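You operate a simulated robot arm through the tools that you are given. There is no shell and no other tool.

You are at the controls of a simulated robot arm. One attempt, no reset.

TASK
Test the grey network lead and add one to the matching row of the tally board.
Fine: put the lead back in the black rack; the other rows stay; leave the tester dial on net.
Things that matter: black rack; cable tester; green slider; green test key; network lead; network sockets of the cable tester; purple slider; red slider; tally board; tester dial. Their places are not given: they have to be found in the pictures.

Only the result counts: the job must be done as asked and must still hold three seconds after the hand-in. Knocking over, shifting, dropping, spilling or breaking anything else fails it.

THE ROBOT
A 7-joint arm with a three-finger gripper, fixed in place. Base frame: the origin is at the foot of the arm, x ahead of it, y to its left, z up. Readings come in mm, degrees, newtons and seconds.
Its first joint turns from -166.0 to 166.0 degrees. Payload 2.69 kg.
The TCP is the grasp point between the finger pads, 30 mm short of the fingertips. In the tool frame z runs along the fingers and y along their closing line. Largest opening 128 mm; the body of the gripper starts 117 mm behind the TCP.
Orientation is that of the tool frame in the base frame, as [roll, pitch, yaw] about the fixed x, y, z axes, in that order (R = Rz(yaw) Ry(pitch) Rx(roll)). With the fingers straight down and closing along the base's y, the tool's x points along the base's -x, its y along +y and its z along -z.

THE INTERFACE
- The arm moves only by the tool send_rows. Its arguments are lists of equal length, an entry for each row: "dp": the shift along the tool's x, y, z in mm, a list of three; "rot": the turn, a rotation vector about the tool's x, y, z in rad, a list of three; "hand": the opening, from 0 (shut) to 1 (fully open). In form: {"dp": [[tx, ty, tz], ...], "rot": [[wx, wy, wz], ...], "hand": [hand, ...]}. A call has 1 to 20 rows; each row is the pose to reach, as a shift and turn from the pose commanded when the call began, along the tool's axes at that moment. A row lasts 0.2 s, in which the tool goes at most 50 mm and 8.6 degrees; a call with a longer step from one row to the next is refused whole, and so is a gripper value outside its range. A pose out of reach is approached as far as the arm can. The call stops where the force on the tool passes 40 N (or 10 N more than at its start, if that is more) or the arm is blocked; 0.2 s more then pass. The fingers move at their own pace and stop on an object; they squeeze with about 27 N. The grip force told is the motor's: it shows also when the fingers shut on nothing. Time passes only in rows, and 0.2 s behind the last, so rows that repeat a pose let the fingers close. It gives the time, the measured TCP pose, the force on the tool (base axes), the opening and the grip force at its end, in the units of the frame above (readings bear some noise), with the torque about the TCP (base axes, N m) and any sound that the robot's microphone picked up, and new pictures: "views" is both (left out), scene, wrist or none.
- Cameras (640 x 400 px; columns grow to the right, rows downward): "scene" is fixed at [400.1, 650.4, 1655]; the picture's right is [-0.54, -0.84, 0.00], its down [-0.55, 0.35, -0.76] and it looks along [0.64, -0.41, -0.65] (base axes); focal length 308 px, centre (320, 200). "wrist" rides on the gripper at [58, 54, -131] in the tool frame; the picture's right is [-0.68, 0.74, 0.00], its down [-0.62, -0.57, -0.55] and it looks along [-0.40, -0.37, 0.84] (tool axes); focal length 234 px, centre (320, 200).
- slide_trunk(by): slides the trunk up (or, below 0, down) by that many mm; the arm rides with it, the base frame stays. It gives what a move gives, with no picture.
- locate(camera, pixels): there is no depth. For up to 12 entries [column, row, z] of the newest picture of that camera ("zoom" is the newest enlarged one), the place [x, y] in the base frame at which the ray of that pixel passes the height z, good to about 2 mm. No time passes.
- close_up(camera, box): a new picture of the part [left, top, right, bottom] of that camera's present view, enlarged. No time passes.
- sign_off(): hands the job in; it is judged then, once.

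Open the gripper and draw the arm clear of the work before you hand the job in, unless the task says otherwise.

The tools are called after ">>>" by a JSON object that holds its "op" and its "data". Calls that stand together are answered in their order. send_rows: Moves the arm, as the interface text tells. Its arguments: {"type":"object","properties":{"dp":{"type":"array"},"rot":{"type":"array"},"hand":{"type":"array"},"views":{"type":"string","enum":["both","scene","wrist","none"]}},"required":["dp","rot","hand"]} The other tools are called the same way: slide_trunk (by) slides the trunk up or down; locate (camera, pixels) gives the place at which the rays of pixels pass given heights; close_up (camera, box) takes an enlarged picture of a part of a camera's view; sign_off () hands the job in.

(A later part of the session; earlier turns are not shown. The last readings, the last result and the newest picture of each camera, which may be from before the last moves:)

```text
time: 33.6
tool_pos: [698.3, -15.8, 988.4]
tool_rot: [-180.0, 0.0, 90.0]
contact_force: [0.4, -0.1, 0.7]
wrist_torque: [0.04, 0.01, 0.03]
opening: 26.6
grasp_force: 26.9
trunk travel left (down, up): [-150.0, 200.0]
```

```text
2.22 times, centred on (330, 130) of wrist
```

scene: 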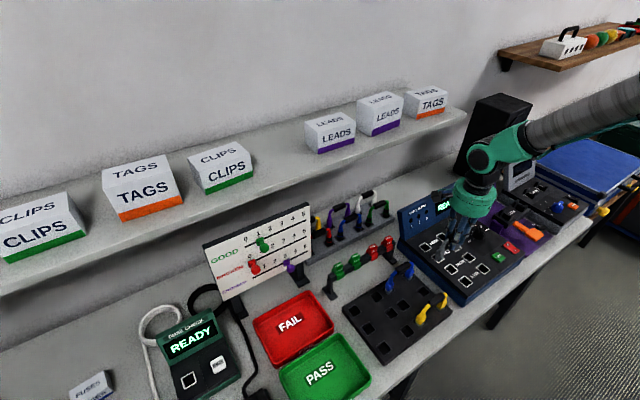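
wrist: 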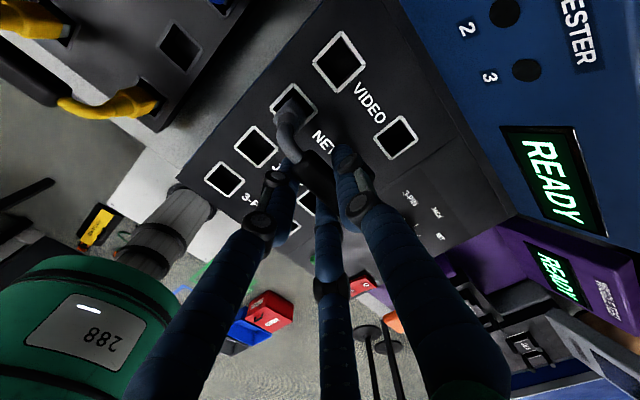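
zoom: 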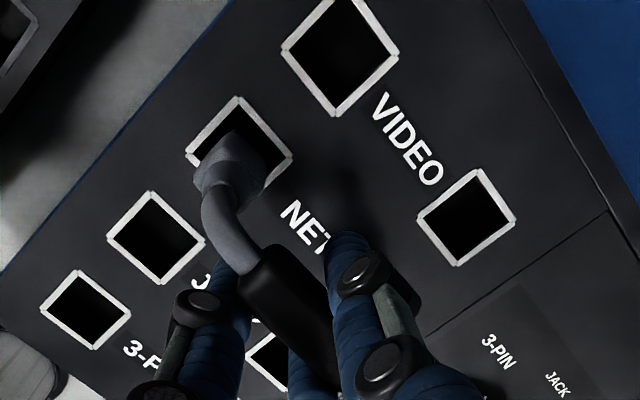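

The plugs are now inside the sockets with no force. I go on down 2 mm per row to find the seat.

>>> {"op": "send_rows", "data": {"dp": [[0, 0, 2], [0, 0, 3.5], [0, 0, 5]], "rot": [[0, 0, 0], [0, 0, 0], [0, 0, 0]], "hand": [0.1, 0.1, 0.1], "views": "scene"}}

>>> {"op": "close_up", "data": {"camera": "scene", "box": [400, 195, 490, 265]}}

```text
time: 34.4
tool_pos: [698.3, -15.1, 985.0]
tool_rot: [179.9, 0.0, 90.0]
contact_force: [-3.1, -2.6, 16.7]
wrist_torque: [-0.02, 0.05, -0.03]
opening: 26.7
grasp_force: 27.1
trunk travel left (down, up): [-150.0, 200.0]
```

scene: 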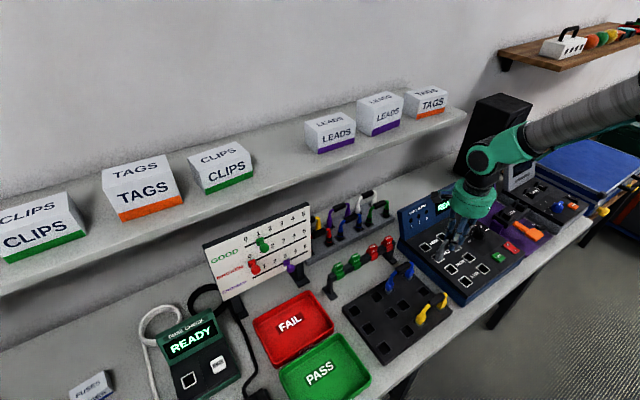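

```text
5.71 times, centred on (445, 230) of scene
```

zoom: 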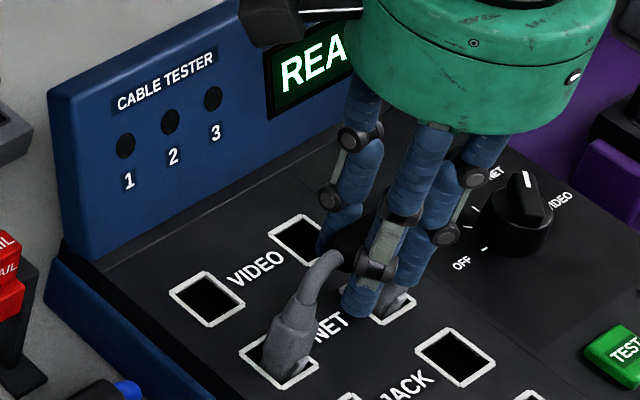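

Seated: 17 N upward at z≈985, matching the rack depth. I open the prongs gently and rise.

>>> {"op": "send_rows", "data": {"dp": [[0, 0, -1], [0, 0, -1], [0, 0, -1], [0, 0, -15], [0, 0, -40], [0, 0, -75], [0, 0, -100]], "rot": [[0, 0, 0], [0, 0, 0], [0, 0, 0], [0, 0, 0], [0, 0, 0], [0, 0, 0], [0, 0, 0]], "hand": [0.3, 0.4, 0.4, 0.4, 0.4, 0.4, 0.4]}}

>>> {"op": "close_up", "data": {"camera": "scene", "box": [400, 195, 530, 285]}}

>>> {"op": "close_up", "data": {"camera": "wrist", "box": [220, 0, 440, 180]}}

```text
time: 36.0
tool_pos: [698.2, -14.7, 1083.2]
tool_rot: [-180.0, 0.0, 90.0]
contact_force: [-0.5, -0.5, 0.6]
wrist_torque: [0.01, 0.03, 0.0]
opening: 51.1
grasp_force: 0.1
trunk travel left (down, up): [-150.0, 200.0]
```

scene: 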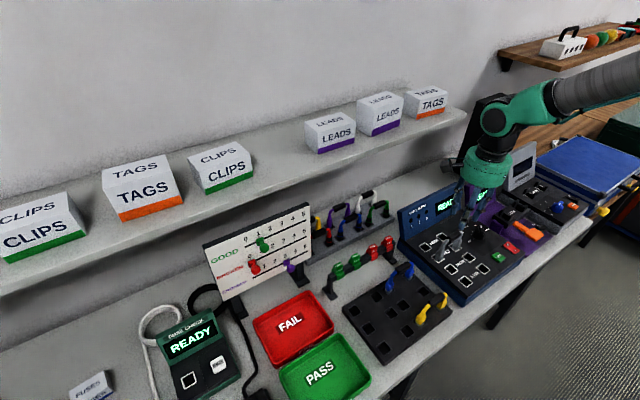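
wrist: 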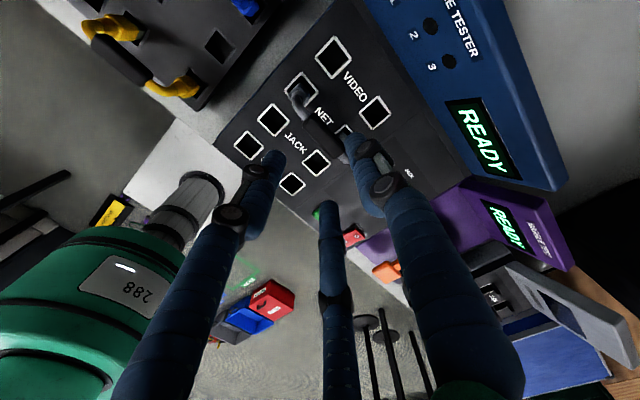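

```text
4.44 times, centred on (465, 240) of scene
```

zoom: 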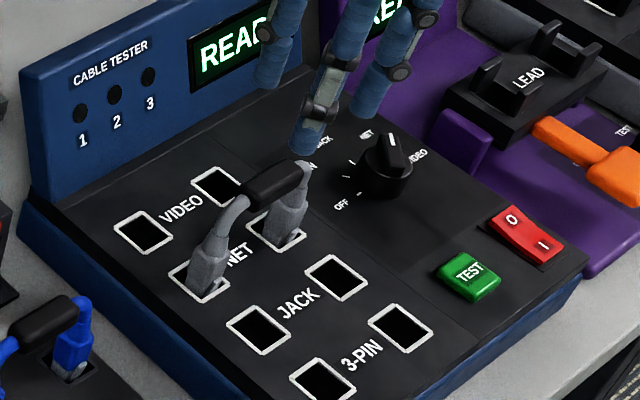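

```text
2.22 times, centred on (330, 90) of wrist
```

zoom: 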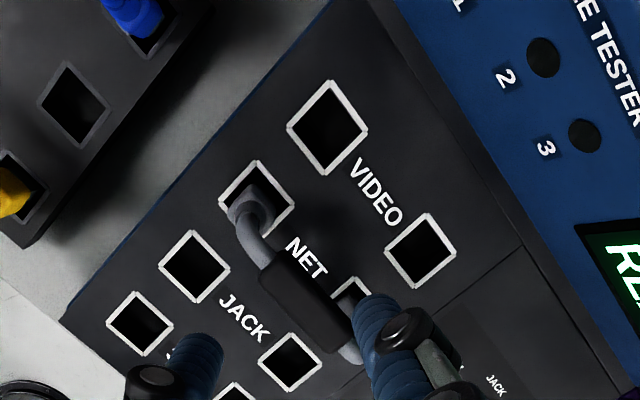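

The lead stands in both NET sockets and the dial is on NET. Now I move above the green TEST key at about (606.5, −124.5), closing the prongs on the way.

>>> {"op": "send_rows", "data": {"dp": [[-27, -23, 0], [-54, -46, 0], [-82, -70, 0], [-109, -92.7, 0], [-109, -92.7, 30], [-109, -92.7, 60], [-109, -92.7, 84], [-109, -92.7, 84]], "rot": [[0, 0, 0], [0, 0, 0], [0, 0, 0], [0, 0, 0], [0, 0, 0], [0, 0, 0], [0, 0, 0], [0, 0, 0]], "hand": [0.4, 0.3, 0.2, 0.1, 0, 0, 0, 0]}}

>>> {"op": "close_up", "data": {"camera": "scene", "box": [430, 185, 550, 285]}}

>>> {"op": "close_up", "data": {"camera": "wrist", "box": [220, 40, 440, 220]}}

```text
time: 37.8
tool_pos: [606.2, -124.1, 999.9]
tool_rot: [-180.0, -0.1, 90.0]
contact_force: [0.1, 0.1, 0.2]
wrist_torque: [-0.05, 0.03, 0.04]
opening: 2.3
grasp_force: 27.1
trunk travel left (down, up): [-150.0, 200.0]
```

scene: 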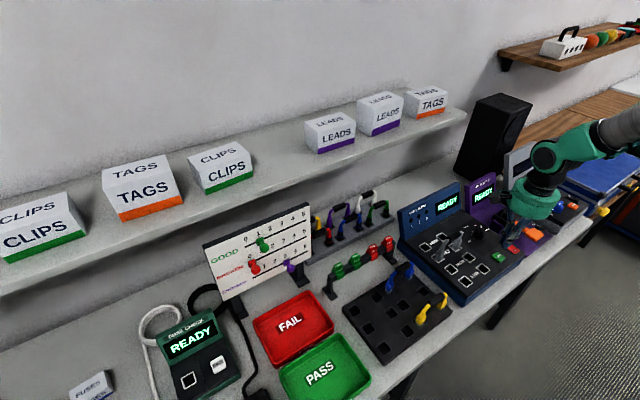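
wrist: 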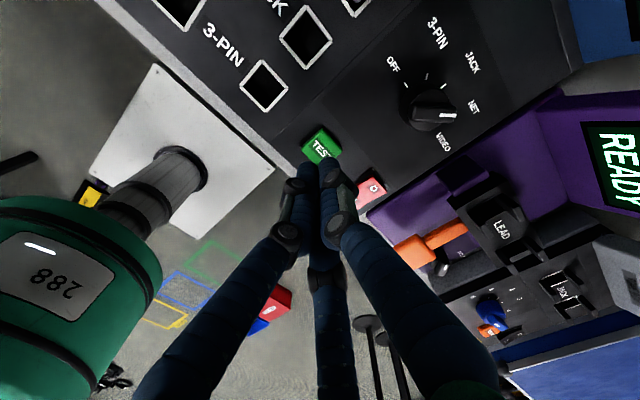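

```text
4.00 times, centred on (490, 235) of scene
```

zoom: 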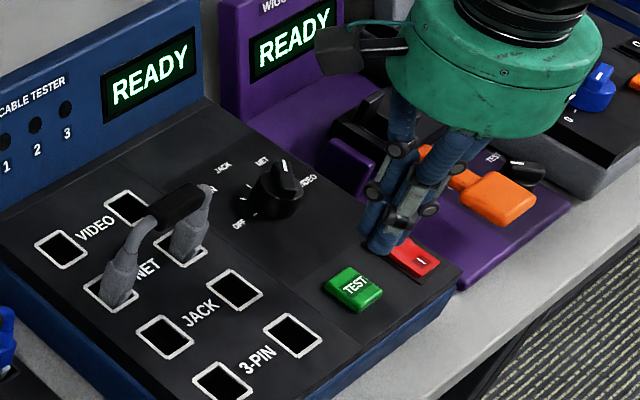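

```text
2.22 times, centred on (330, 130) of wrist
```

zoom: 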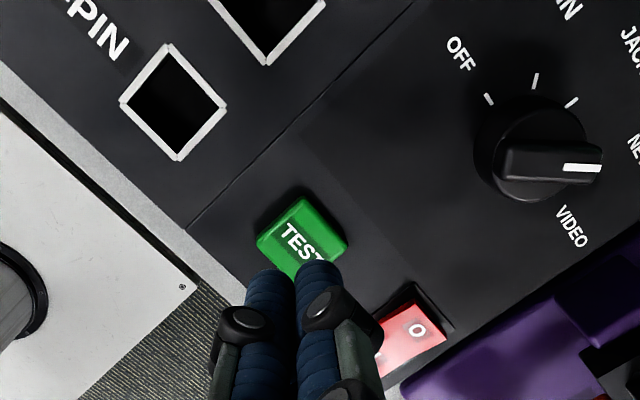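

The tip cluster projects onto the TEST key (scene zoom (378,250) → key (353,290)). I check the key's place once more, then press down gently.

>>> {"op": "locate", "data": {"camera": "wrist", "pixels": [[320, 142, 922], [320, 142, 915]]}}

>>> {"op": "locate", "data": {"camera": "scene", "pixels": [[498.25, 257, 922], [498.25, 257, 915]]}}

```text
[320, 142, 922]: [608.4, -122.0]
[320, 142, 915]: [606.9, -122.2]
```

```text
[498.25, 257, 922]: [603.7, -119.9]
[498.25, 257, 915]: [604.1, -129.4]
```

>>> {"op": "send_rows", "data": {"dp": [[2, 0, 15], [2, 0, 30], [2, 0, 40], [2, 0, 45], [2, 0, 47], [2, 0, 49]], "rot": [[0, 0, 0], [0, 0, 0], [0, 0, 0], [0, 0, 0], [0, 0, 0], [0, 0, 0]], "hand": [0, 0, 0, 0, 0, 0]}}

>>> {"op": "close_up", "data": {"camera": "scene", "box": [430, 175, 550, 285]}}

```text
time: 39.2
tool_pos: [605.2, -123.9, 950.6]
tool_rot: [180.0, 0.0, 90.0]
contact_force: [0.1, 0.2, 1.1]
wrist_torque: [0.01, 0.0, 0.0]
opening: 2.2
grasp_force: 27.5
trunk travel left (down, up): [-150.0, 200.0]
```

scene: 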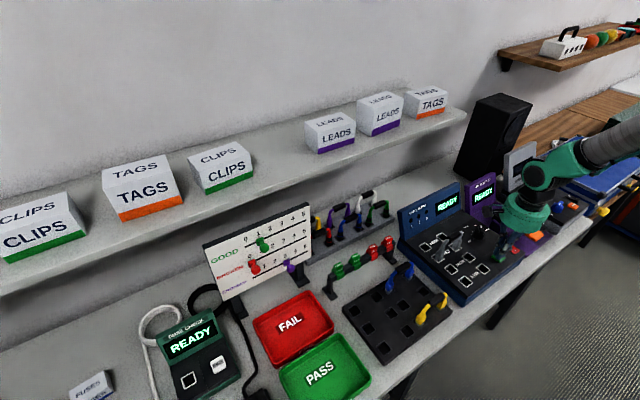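
wrist: 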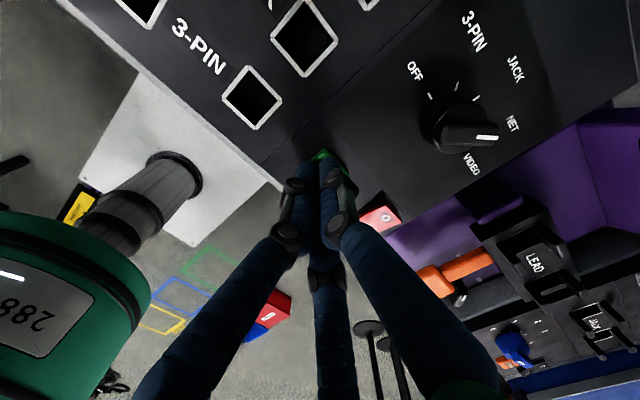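

```text
3.64 times, centred on (490, 230) of scene
```

zoom: 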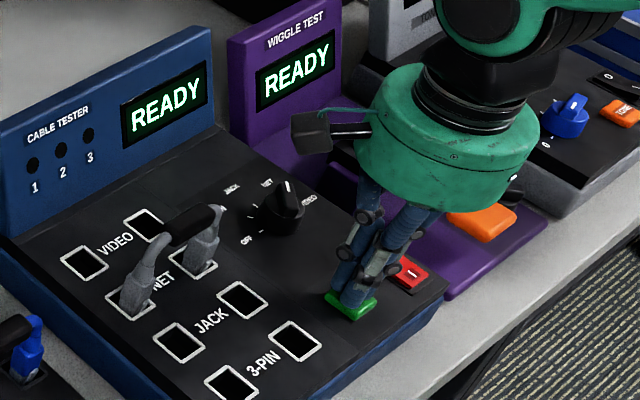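

The tips are at the key surface. I press 2 mm at a time.

>>> {"op": "send_rows", "data": {"dp": [[0, 0, 1.5], [0, 0, 3], [0, 0, 3]], "rot": [[0, 0, 0], [0, 0, 0], [0, 0, 0]], "hand": [0, 0, 0], "views": "scene"}}

>>> {"op": "close_up", "data": {"camera": "scene", "box": [390, 175, 510, 285]}}

```text
time: 40.0
tool_pos: [605.9, -121.5, 948.7]
tool_rot: [180.0, 0.0, 90.1]
contact_force: [0.2, -0.8, 0.4]
wrist_torque: [0.0, 0.0, -0.02]
opening: 2.2
grasp_force: 26.5
trunk travel left (down, up): [-150.0, 200.0]
```

scene: 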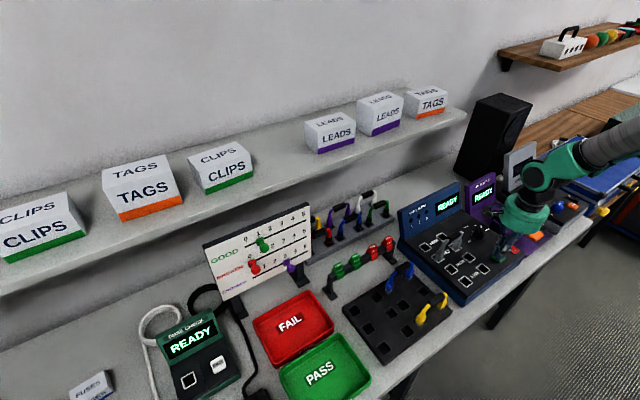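

```text
3.64 times, centred on (450, 230) of scene
```

zoom: 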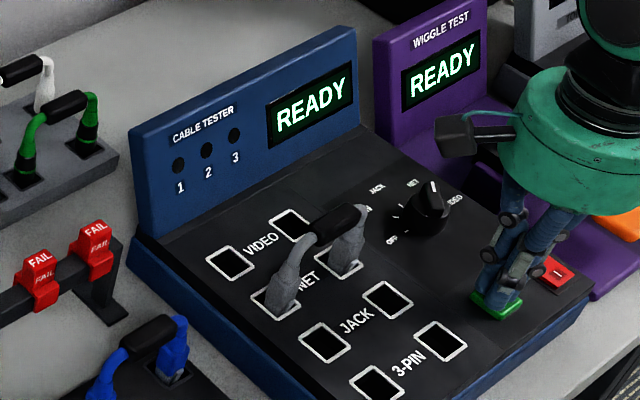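

Still no contact force, so I press on down in 1.5 mm steps.

>>> {"op": "send_rows", "data": {"dp": [[0, 0, 1.5], [0, 0, 3], [0, 0, 4.5], [0, 0, 4.5]], "rot": [[0, 0, 0], [0, 0, 0], [0, 0, 0], [0, 0, 0]], "hand": [0, 0, 0, 0], "views": "scene"}}

>>> {"op": "close_up", "data": {"camera": "scene", "box": [390, 175, 510, 285]}}

```text
time: 41.0
tool_pos: [605.6, -121.6, 943.6]
tool_rot: [-179.9, 0.0, 90.0]
contact_force: [0.8, -1.1, 2.5]
wrist_torque: [-0.06, -0.02, 0.03]
opening: 6.3
grasp_force: 31.1
trunk travel left (down, up): [-150.0, 200.0]
heard: click
```

scene: 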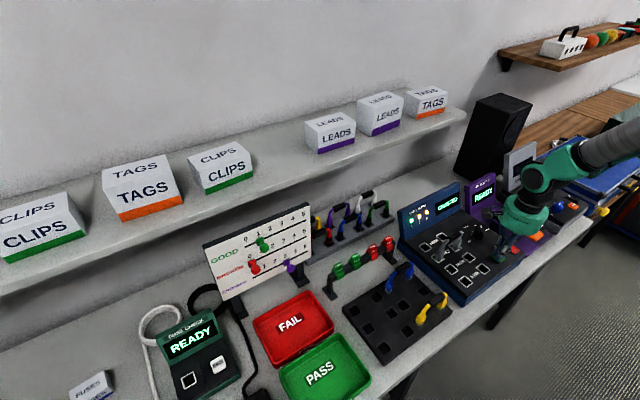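

```text
3.64 times, centred on (450, 230) of scene
```

zoom: 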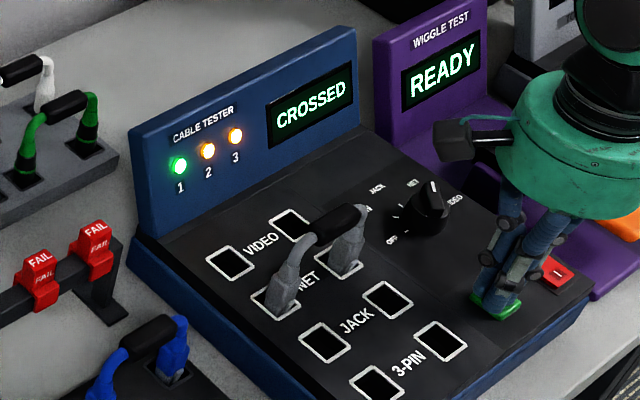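

A click, and the tester display reads CROSSED (LED 1 green, 2 and 3 amber). I lift off the key and confirm the reading.

>>> {"op": "send_rows", "data": {"dp": [[0, 0, -10], [0, 0, -30], [0, 0, -60], [0, 0, -100], [0, 0, -135], [0, 0, -135]], "rot": [[0, 0, 0], [0, 0, 0], [0, 0, 0], [0, 0, 0], [0, 0, 0], [0, 0, 0]], "hand": [0, 0, 0, 0.1, 0.2, 0.4]}}

>>> {"op": "close_up", "data": {"camera": "scene", "box": [400, 180, 500, 240]}}

>>> {"op": "close_up", "data": {"camera": "scene", "box": [430, 200, 540, 290]}}

```text
time: 42.4
tool_pos: [604.4, -123.2, 1077.3]
tool_rot: [179.9, -0.1, 89.9]
contact_force: [-0.3, 0.4, 0.3]
wrist_torque: [-0.02, -0.02, 0.0]
opening: 51.0
grasp_force: 0.1
trunk travel left (down, up): [-150.0, 200.0]
```

scene: 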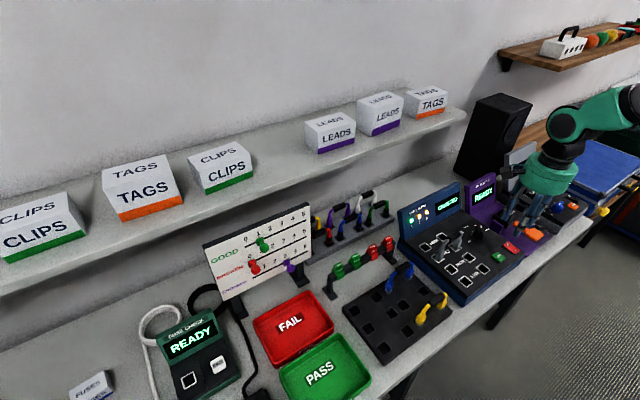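
wrist: 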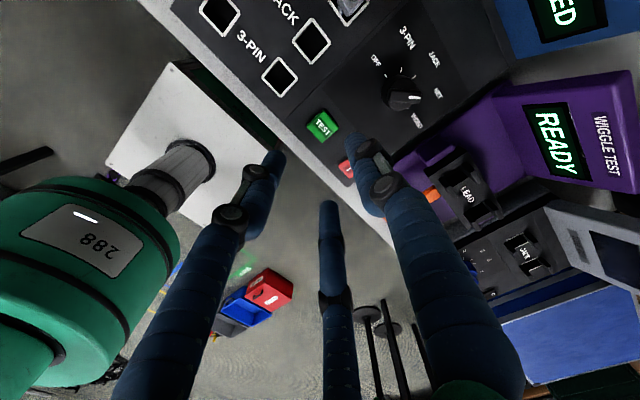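

```text
6.40 times, centred on (450, 210) of scene
```

zoom: 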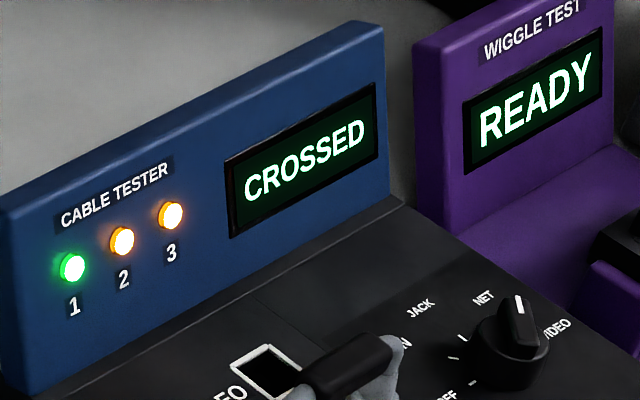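

```text
4.44 times, centred on (485, 245) of scene
```

zoom: 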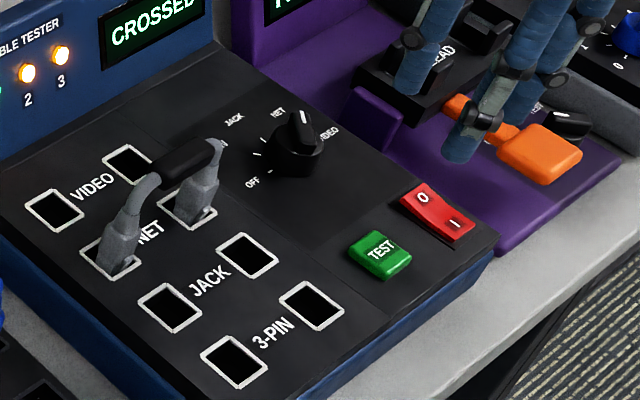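

CROSSED is confirmed. Now I go back above the lead in the NET sockets, prongs open to 51 mm, to fetch it.

>>> {"op": "send_rows", "data": {"dp": [[27, 23, 0], [54, 46, 0], [81, 69, 0], [107, 91.5, 0], [107, 91.5, 20], [107, 91.5, 38], [107, 91.5, 38]], "rot": [[0, 0, 0], [0, 0, 0], [0, 0, 0], [0, 0, 0], [0, 0, 0], [0, 0, 0], [0, 0, 0]], "hand": [0.4, 0.4, 0.4, 0.4, 0.4, 0.4, 0.4]}}

>>> {"op": "close_up", "data": {"camera": "wrist", "box": [220, 40, 440, 220]}}

>>> {"op": "close_up", "data": {"camera": "scene", "box": [400, 190, 510, 280]}}

```text
time: 44.0
tool_pos: [697.6, -16.5, 1040.1]
tool_rot: [-180.0, 0.0, 90.0]
contact_force: [0.7, -0.6, -0.4]
wrist_torque: [0.04, 0.02, -0.03]
opening: 51.2
grasp_force: 0.0
trunk travel left (down, up): [-150.0, 200.0]
```

scene: 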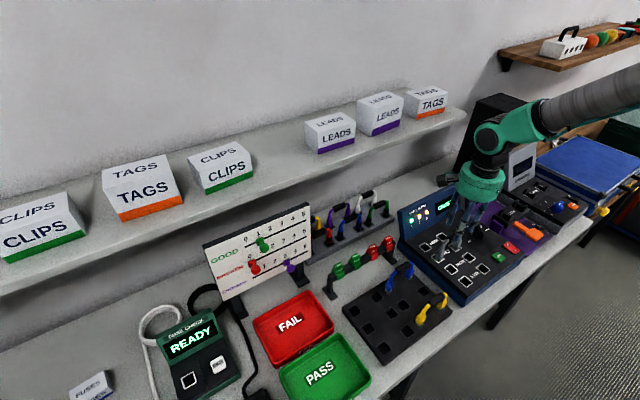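
wrist: 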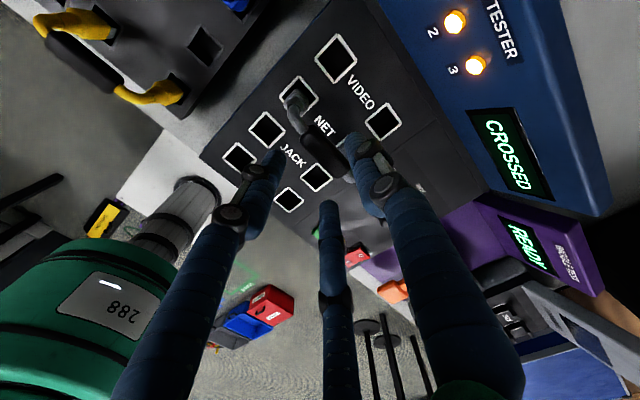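

```text
2.22 times, centred on (330, 130) of wrist
```

zoom: 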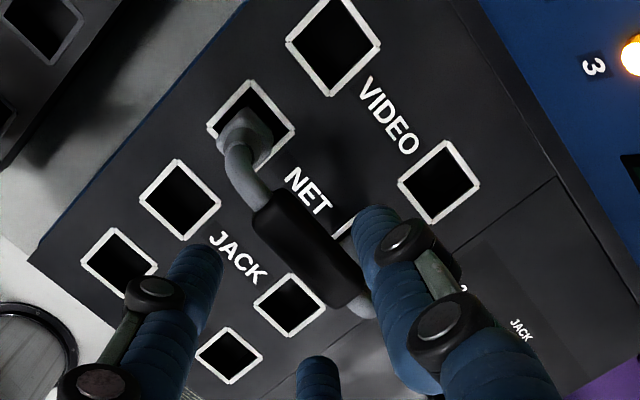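

```text
4.44 times, centred on (455, 235) of scene
```

zoom: 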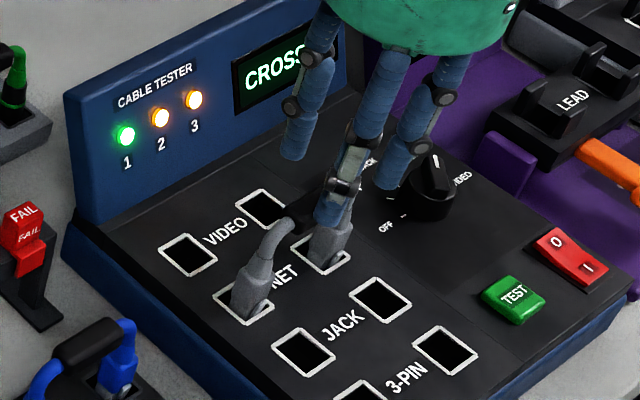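

>>> {"op": "locate", "data": {"camera": "wrist", "pixels": [[326.4, 152.5, 986], [310.5, 130, 986], [343, 175, 986]]}}

>>> {"op": "send_rows", "data": {"dp": [[0, 0, 15], [0, 0, 30], [0, 0, 42], [0, 0, 50], [0, 0, 54], [0, 0, 54]], "rot": [[0, 0, 0], [0, 0, 0], [0, 0, 0], [0, 0, 0], [0, 0, 0], [0, 0, 0]], "hand": [0.4, 0.4, 0.4, 0.4, 0.4, 0.4]}}

>>> {"op": "close_up", "data": {"camera": "wrist", "box": [220, 60, 440, 240]}}

```text
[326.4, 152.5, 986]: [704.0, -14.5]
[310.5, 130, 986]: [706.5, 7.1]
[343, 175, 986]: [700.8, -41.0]
```

```text
time: 45.4
tool_pos: [697.5, -14.6, 985.8]
tool_rot: [-179.9, 0.0, 90.0]
contact_force: [-0.3, -0.2, 0.2]
wrist_torque: [0.02, -0.02, 0.01]
opening: 51.0
grasp_force: 0.1
trunk travel left (down, up): [-150.0, 200.0]
```

scene: 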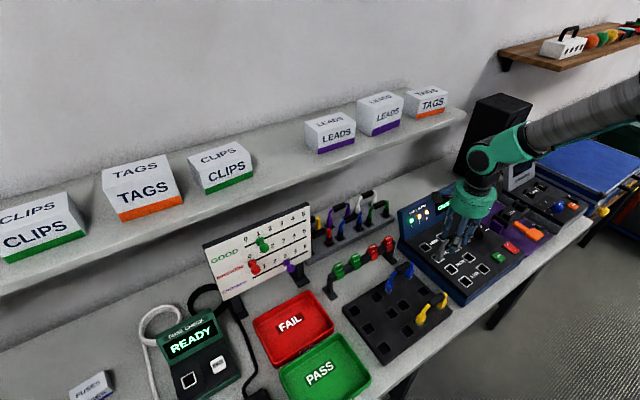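
wrist: 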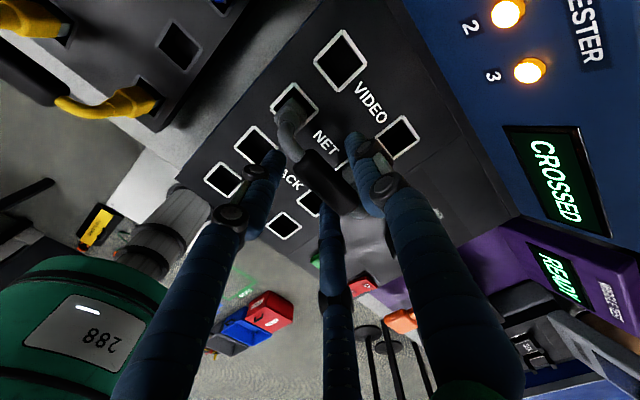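

```text
2.22 times, centred on (330, 150) of wrist
```

zoom: 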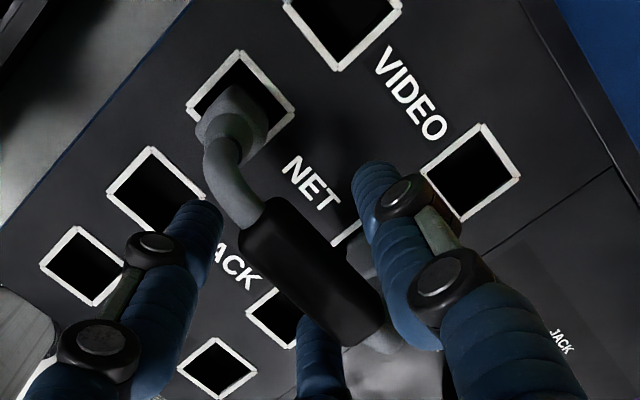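

The handle sits between the prongs just as in the rack. I shift 1 mm and close to grip.

>>> {"op": "send_rows", "data": {"dp": [[0, 1, 0], [0, 1.2, 0], [0, 1.2, 0], [0, 1.2, 0], [0, 1.2, 0], [0, 1.2, 0]], "rot": [[0, 0, 0], [0, 0, 0], [0, 0, 0], [0, 0, 0], [0, 0, 0], [0, 0, 0]], "hand": [0.3, 0.25, 0.21, 0.15, 0.1, 0.1]}}

>>> {"op": "close_up", "data": {"camera": "wrist", "box": [220, 60, 440, 240]}}

```text
time: 46.8
tool_pos: [699.2, -16.0, 986.1]
tool_rot: [179.9, 0.0, 90.0]
contact_force: [-0.4, -0.3, 0.2]
wrist_torque: [-0.04, 0.0, 0.03]
opening: 26.9
grasp_force: 26.9
trunk travel left (down, up): [-150.0, 200.0]
```

scene: 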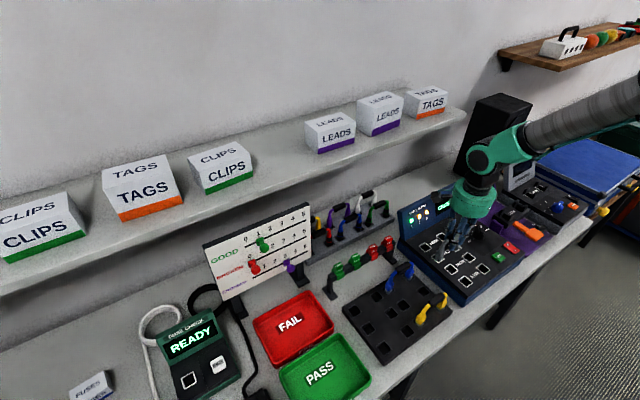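
wrist: 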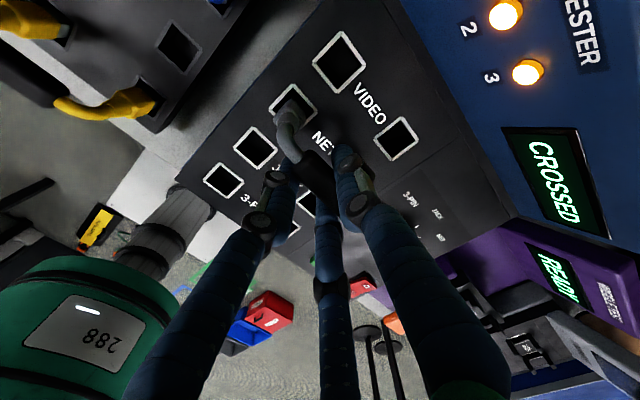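

```text
2.22 times, centred on (330, 150) of wrist
```

zoom: 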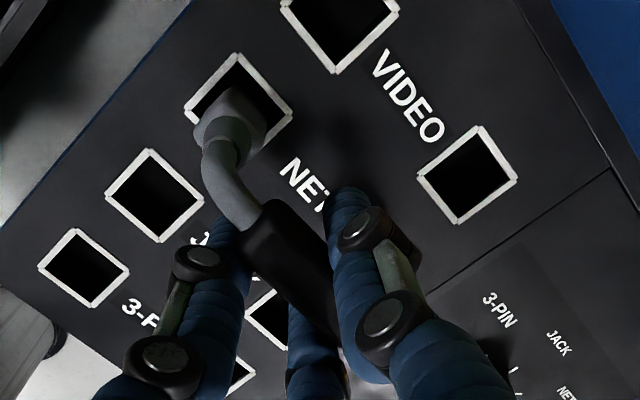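

Gripped again. I lift the lead clear, move toward −x first and then over to the grey lead's original place in the rack.

>>> {"op": "send_rows", "data": {"dp": [[0, 0, -6], [0, 0, -14], [0, 0, -26], [0, 0, -45], [0, 0, -70], [0, 0, -90], [0, -24, -90], [0, -46.2, -90], [40, -46.2, -90], [80, -46.2, -90], [120, -46.2, -90], [155, -46.2, -90], [180.5, -46.2, -90], [180.5, -46.2, -90]], "rot": [[0, 0, 0], [0, 0, 0], [0, 0, 0], [0, 0, 0], [0, 0, 0], [0, 0, 0], [0, 0, 0], [0, 0, 0], [0, 0, 0], [0, 0, 0], [0, 0, 0], [0, 0, 0], [0, 0, 0], [0, 0, 0]], "hand": [0.1, 0.1, 0.1, 0.1, 0.1, 0.1, 0.1, 0.1, 0.1, 0.1, 0.1, 0.1, 0.1, 0.1]}}

>>> {"op": "close_up", "data": {"camera": "wrist", "box": [220, 40, 440, 220]}}

>>> {"op": "close_up", "data": {"camera": "scene", "box": [360, 225, 470, 325]}}

```text
time: 49.8
tool_pos: [652.0, 165.2, 1075.6]
tool_rot: [-180.0, 0.0, 90.0]
contact_force: [0.7, -0.2, -1.3]
wrist_torque: [-0.02, 0.03, 0.01]
opening: 26.8
grasp_force: 27.5
trunk travel left (down, up): [-150.0, 200.0]
```

scene: 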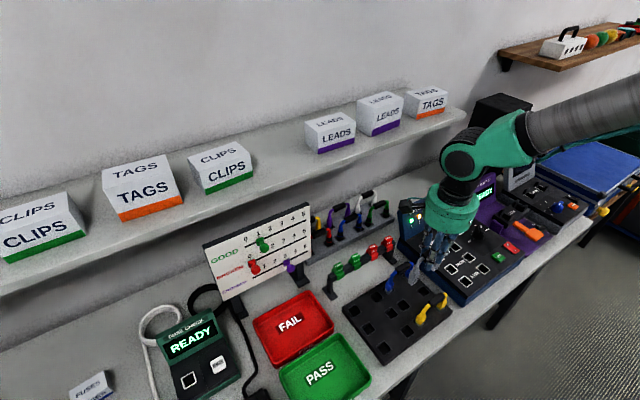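
wrist: 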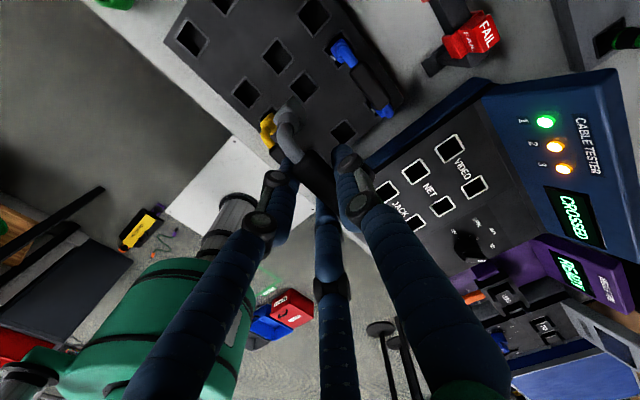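

```text
2.22 times, centred on (330, 130) of wrist
```

zoom: 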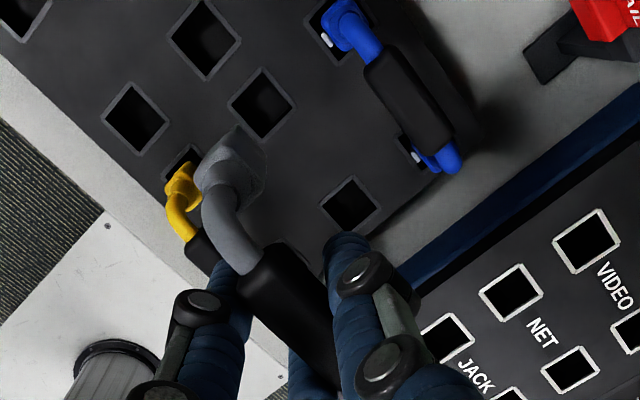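

```text
4.00 times, centred on (415, 275) of scene
```

zoom: 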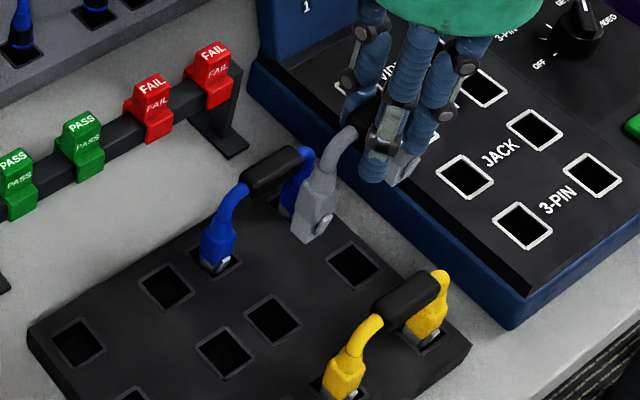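

The lead is over its own slots, same xy as where I picked it (653, 165). I descend in stages with force watch.

>>> {"op": "send_rows", "data": {"dp": [[0, 0, 20], [0, 0, 40], [0, 0, 60], [0, 0, 75], [0, 0, 87], [0, 0, 95]], "rot": [[0, 0, 0], [0, 0, 0], [0, 0, 0], [0, 0, 0], [0, 0, 0], [0, 0, 0]], "hand": [0.1, 0.1, 0.1, 0.1, 0.1, 0.1]}}

>>> {"op": "close_up", "data": {"camera": "wrist", "box": [220, 40, 440, 220]}}

>>> {"op": "close_up", "data": {"camera": "scene", "box": [360, 235, 470, 325]}}

```text
time: 51.2
tool_pos: [652.2, 165.2, 980.2]
tool_rot: [180.0, 0.0, 90.0]
contact_force: [0.0, 0.7, -1.3]
wrist_torque: [0.01, -0.01, 0.03]
opening: 26.6
grasp_force: 27.1
trunk travel left (down, up): [-150.0, 200.0]
```

scene: 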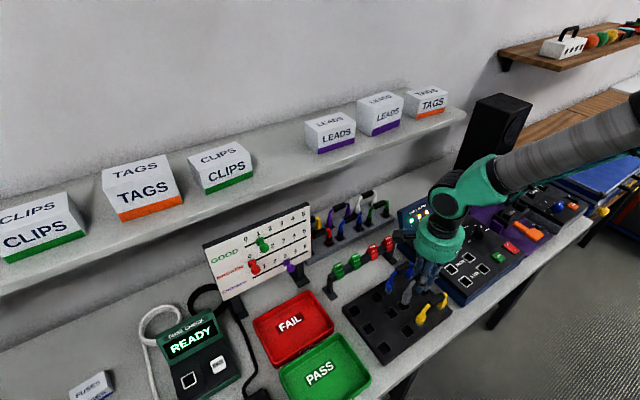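
wrist: 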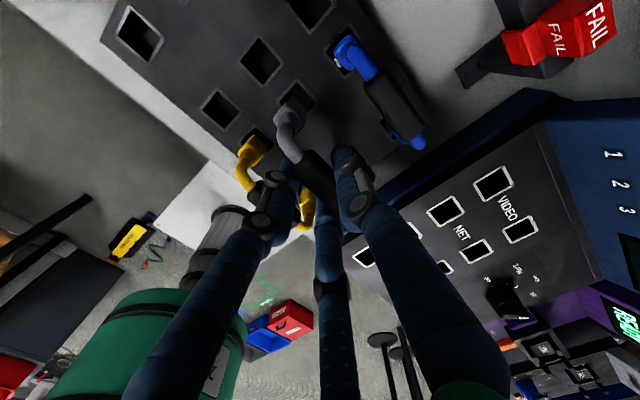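

```text
2.22 times, centred on (330, 130) of wrist
```

zoom: 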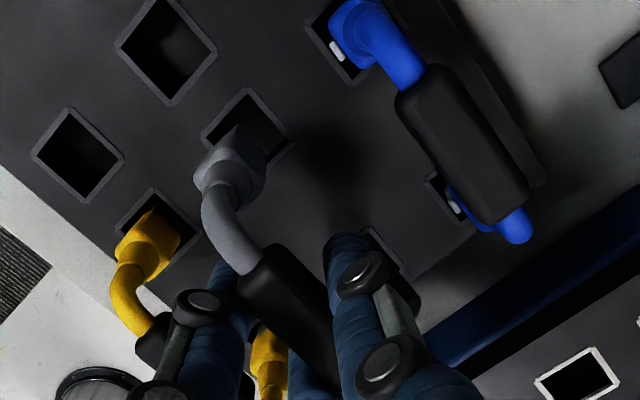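

```text
4.44 times, centred on (415, 280) of scene
```

zoom: 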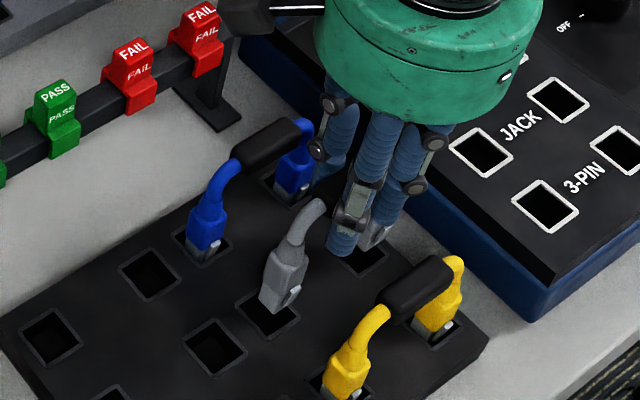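

The plug is right above its hole. I go on down to the original depth.

>>> {"op": "send_rows", "data": {"dp": [[0, 0, 6], [0, 0, 12], [0, 0, 18], [0, 0, 24], [0, 0, 28], [0, 0, 31], [0, 0, 32.5]], "rot": [[0, 0, 0], [0, 0, 0], [0, 0, 0], [0, 0, 0], [0, 0, 0], [0, 0, 0], [0, 0, 0]], "hand": [0.1, 0.1, 0.1, 0.1, 0.1, 0.1, 0.1]}}

>>> {"op": "close_up", "data": {"camera": "scene", "box": [360, 235, 470, 325]}}

```text
time: 52.8
tool_pos: [652.6, 165.0, 948.6]
tool_rot: [-180.0, 0.0, 89.9]
contact_force: [-0.7, 1.0, 0.5]
wrist_torque: [0.03, 0.02, 0.05]
opening: 26.7
grasp_force: 26.8
trunk travel left (down, up): [-150.0, 200.0]
```

scene: 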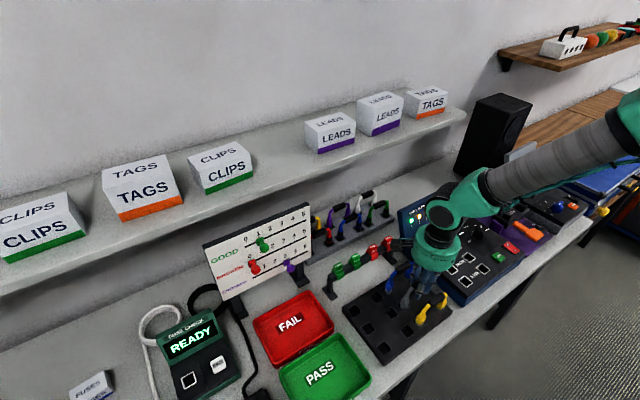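
wrist: 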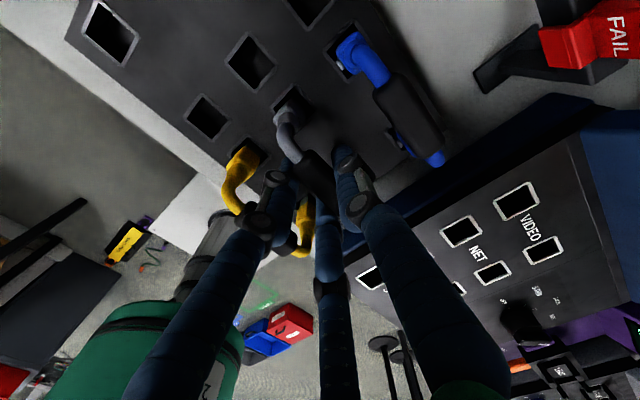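

```text
4.44 times, centred on (415, 280) of scene
```

zoom: 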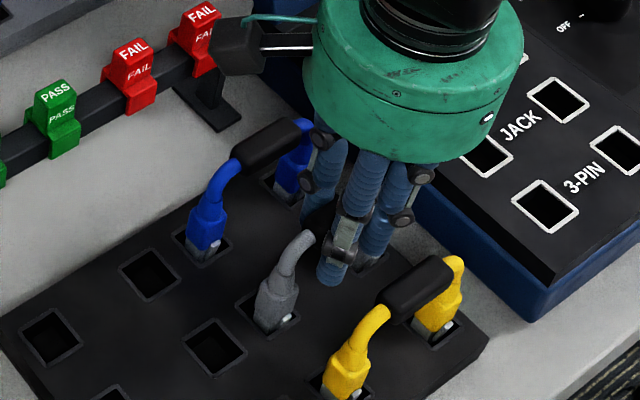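

At original depth with no seat force yet; I press 1 mm at a time to make sure it is seated.

>>> {"op": "send_rows", "data": {"dp": [[0, 0, 1], [0, 0, 2], [0, 0, 2]], "rot": [[0, 0, 0], [0, 0, 0], [0, 0, 0]], "hand": [0.1, 0.1, 0.1], "views": "none"}}

```text
time: 53.6
tool_pos: [653.3, 164.9, 949.0]
tool_rot: [179.8, 0.1, 90.1]
contact_force: [-1.6, -6.0, 22.4]
wrist_torque: [-0.17, -0.04, -0.02]
opening: 26.4
grasp_force: 27.5
trunk travel left (down, up): [-150.0, 200.0]
```

Seated (22 N). I ease 1.5 mm, open and rise straight up.

>>> {"op": "send_rows", "data": {"dp": [[0, 0, -1.5], [0, -0.5, -1.5], [0, -1, -1.5], [0, -1, -15], [0, -1, -40], [0, -1, -75], [0, -1, -115], [0, -1, -150]], "rot": [[0, 0, 0], [0, 0, 0], [0, 0, 0], [0, 0, 0], [0, 0, 0], [0, 0, 0], [0, 0, 0], [0, 0, 0]], "hand": [0.3, 0.4, 0.4, 0.4, 0.4, 0.4, 0.4, 0.4]}}

>>> {"op": "close_up", "data": {"camera": "scene", "box": [360, 235, 470, 325]}}

>>> {"op": "close_up", "data": {"camera": "wrist", "box": [220, 0, 440, 180]}}

>>> {"op": "close_up", "data": {"camera": "scene", "box": [195, 190, 335, 320]}}

```text
time: 55.4
tool_pos: [651.6, 165.8, 1097.7]
tool_rot: [179.9, -0.1, 90.0]
contact_force: [-0.1, 0.2, -0.1]
wrist_torque: [-0.02, 0.04, -0.04]
opening: 51.0
grasp_force: 0.0
trunk travel left (down, up): [-150.0, 200.0]
```

scene: 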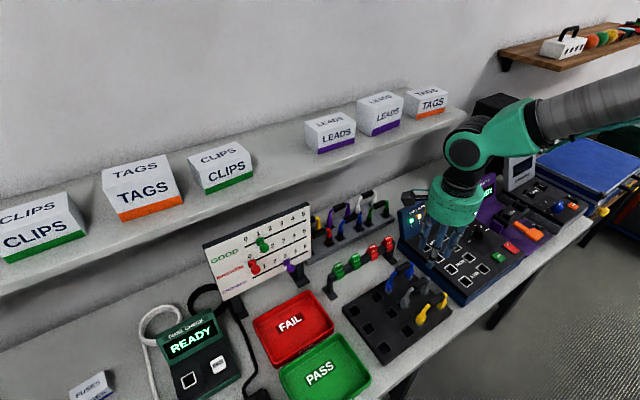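
wrist: 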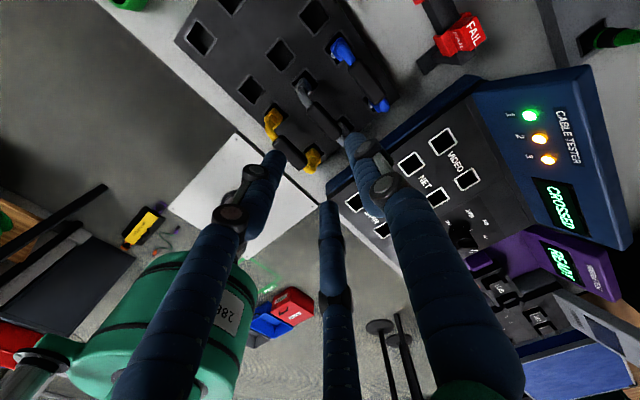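

```text
4.44 times, centred on (415, 280) of scene
```

zoom: 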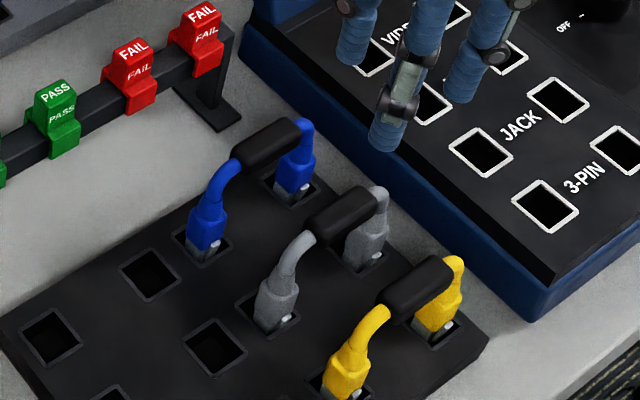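

```text
2.22 times, centred on (330, 90) of wrist
```

zoom: 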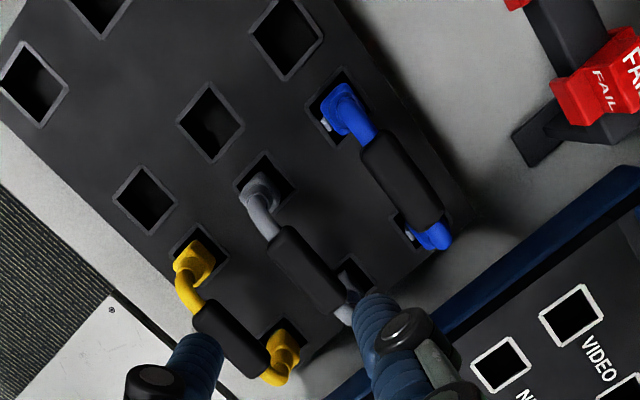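

```text
3.08 times, centred on (265, 255) of scene
```

zoom: 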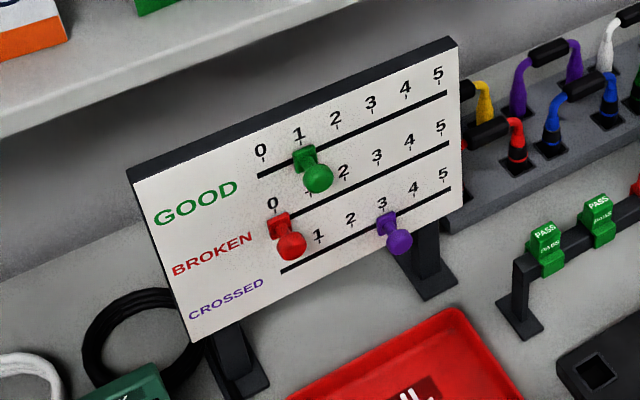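

The grey lead is back in its slots and the dial still points to NET. On the tally board the purple slider (CROSSED) stands at 3, so it must go to 4. I turn the tool so the camera will face the board, moving to a safe place in front of it.

>>> {"op": "send_rows", "data": {"dp": [[10, 3, -5], [20, 6, -10], [30, 9, -15], [40, 12, -20], [50, 15, -25], [60, 18, -30], [70, 21, -35], [80, 24, -40], [90, 27, -45], [100, 30, -50], [110, 33, -53], [120, 36, -53], [130, 39, -53], [140, 42, -53], [150, 45, -53], [158, 48, -53], [165, 48, -53], [165, 48, -53]], "rot": [[0, 0, -0.1386], [0, 0, -0.2772], [0, 0, -0.4158], [0, 0, -0.5544], [0, 0, -0.693], [0, 0, -0.8316], [0, 0, -0.9702], [0, 0, -1.1088], [0, 0, -1.2474], [0, 0, -1.386], [0, 0, -1.5246], [0, 0, -1.6632], [0, 0, -1.8018], [0, 0, -1.9404], [0, 0, -2.079], [0, 0, -2.2176], [0, 0, -2.3562], [0, 0, -2.3562]], "hand": [0.4, 0.3, 0.2, 0.1, 0, 0, 0, 0, 0, 0, 0, 0, 0, 0, 0, 0, 0, 0]}}

>>> {"op": "close_up", "data": {"camera": "wrist", "box": [330, 60, 640, 260]}}

```text
time: 59.2
tool_pos: [700.0, 330.8, 1149.6]
tool_rot: [180.0, 0.1, -134.9]
contact_force: [0.8, 0.7, 0.6]
wrist_torque: [0.0, -0.02, 0.02]
opening: 1.8
grasp_force: 26.6
trunk travel left (down, up): [-150.0, 200.0]
```

scene: 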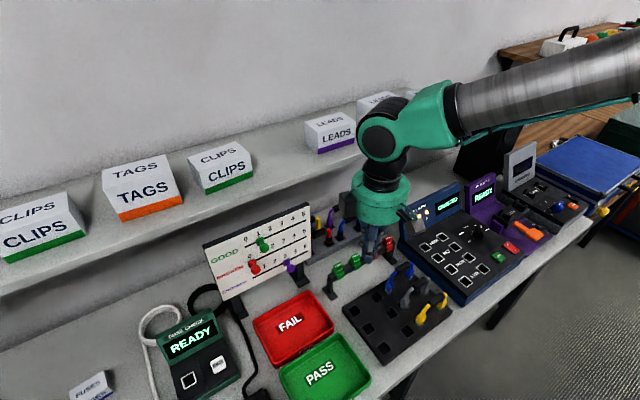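
wrist: 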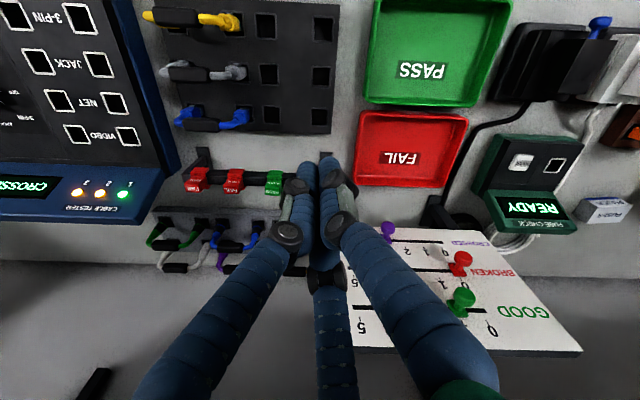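

```text
2.00 times, centred on (485, 160) of wrist
```

zoom: 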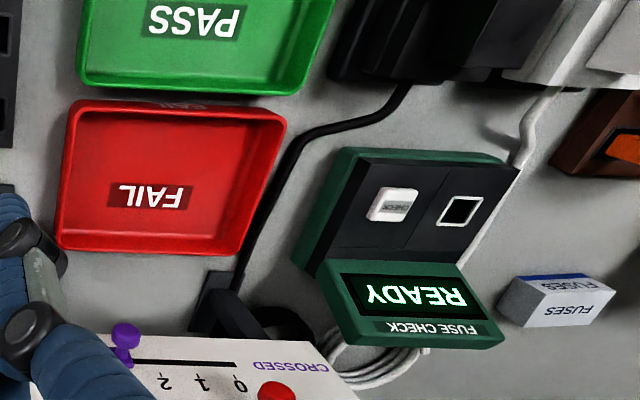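

From above, the purple knob is at wrist (388,229). I tilt the hand 45° so the fingers point forward and down at the board, for a front view.

>>> {"op": "send_rows", "data": {"dp": [[-7, 9.4, 5], [-14, 18.8, 10], [-21, 28.2, 15], [-28, 37.6, 20], [-35, 47, 25], [-42.4, 56.6, 30], [-42.4, 56.6, 30]], "rot": [[0.0925, -0.0925, 0], [0.185, -0.185, 0], [0.2775, -0.2775, 0], [0.37, -0.37, 0], [0.4625, -0.4625, 0], [0.555, -0.555, 0], [0.555, -0.555, 0]], "hand": [0, 0, 0, 0, 0, 0, 0]}}

>>> {"op": "close_up", "data": {"camera": "wrist", "box": [220, 40, 520, 230]}}

```text
time: 60.8
tool_pos: [687.8, 401.3, 1119.7]
tool_rot: [-144.8, 30.0, -125.2]
contact_force: [-0.7, -0.1, 0.0]
wrist_torque: [-0.03, -0.03, -0.04]
opening: 2.0
grasp_force: 27.1
trunk travel left (down, up): [-150.0, 200.0]
```

scene: 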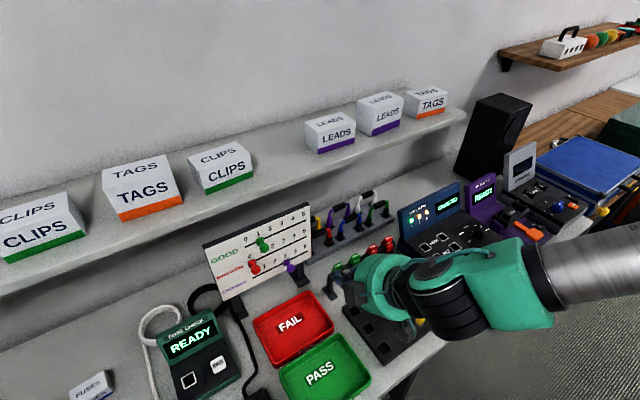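
wrist: 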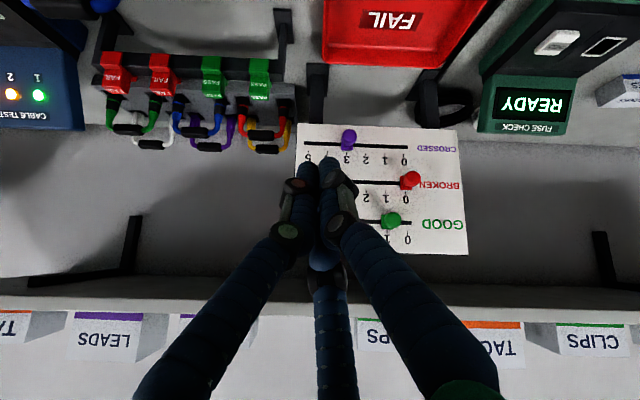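

```text
2.11 times, centred on (370, 135) of wrist
```

zoom: 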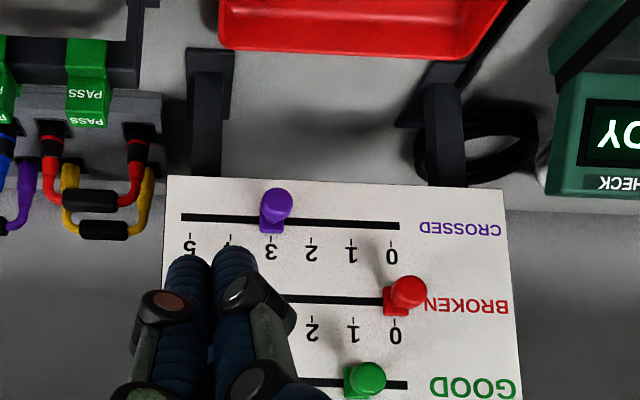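

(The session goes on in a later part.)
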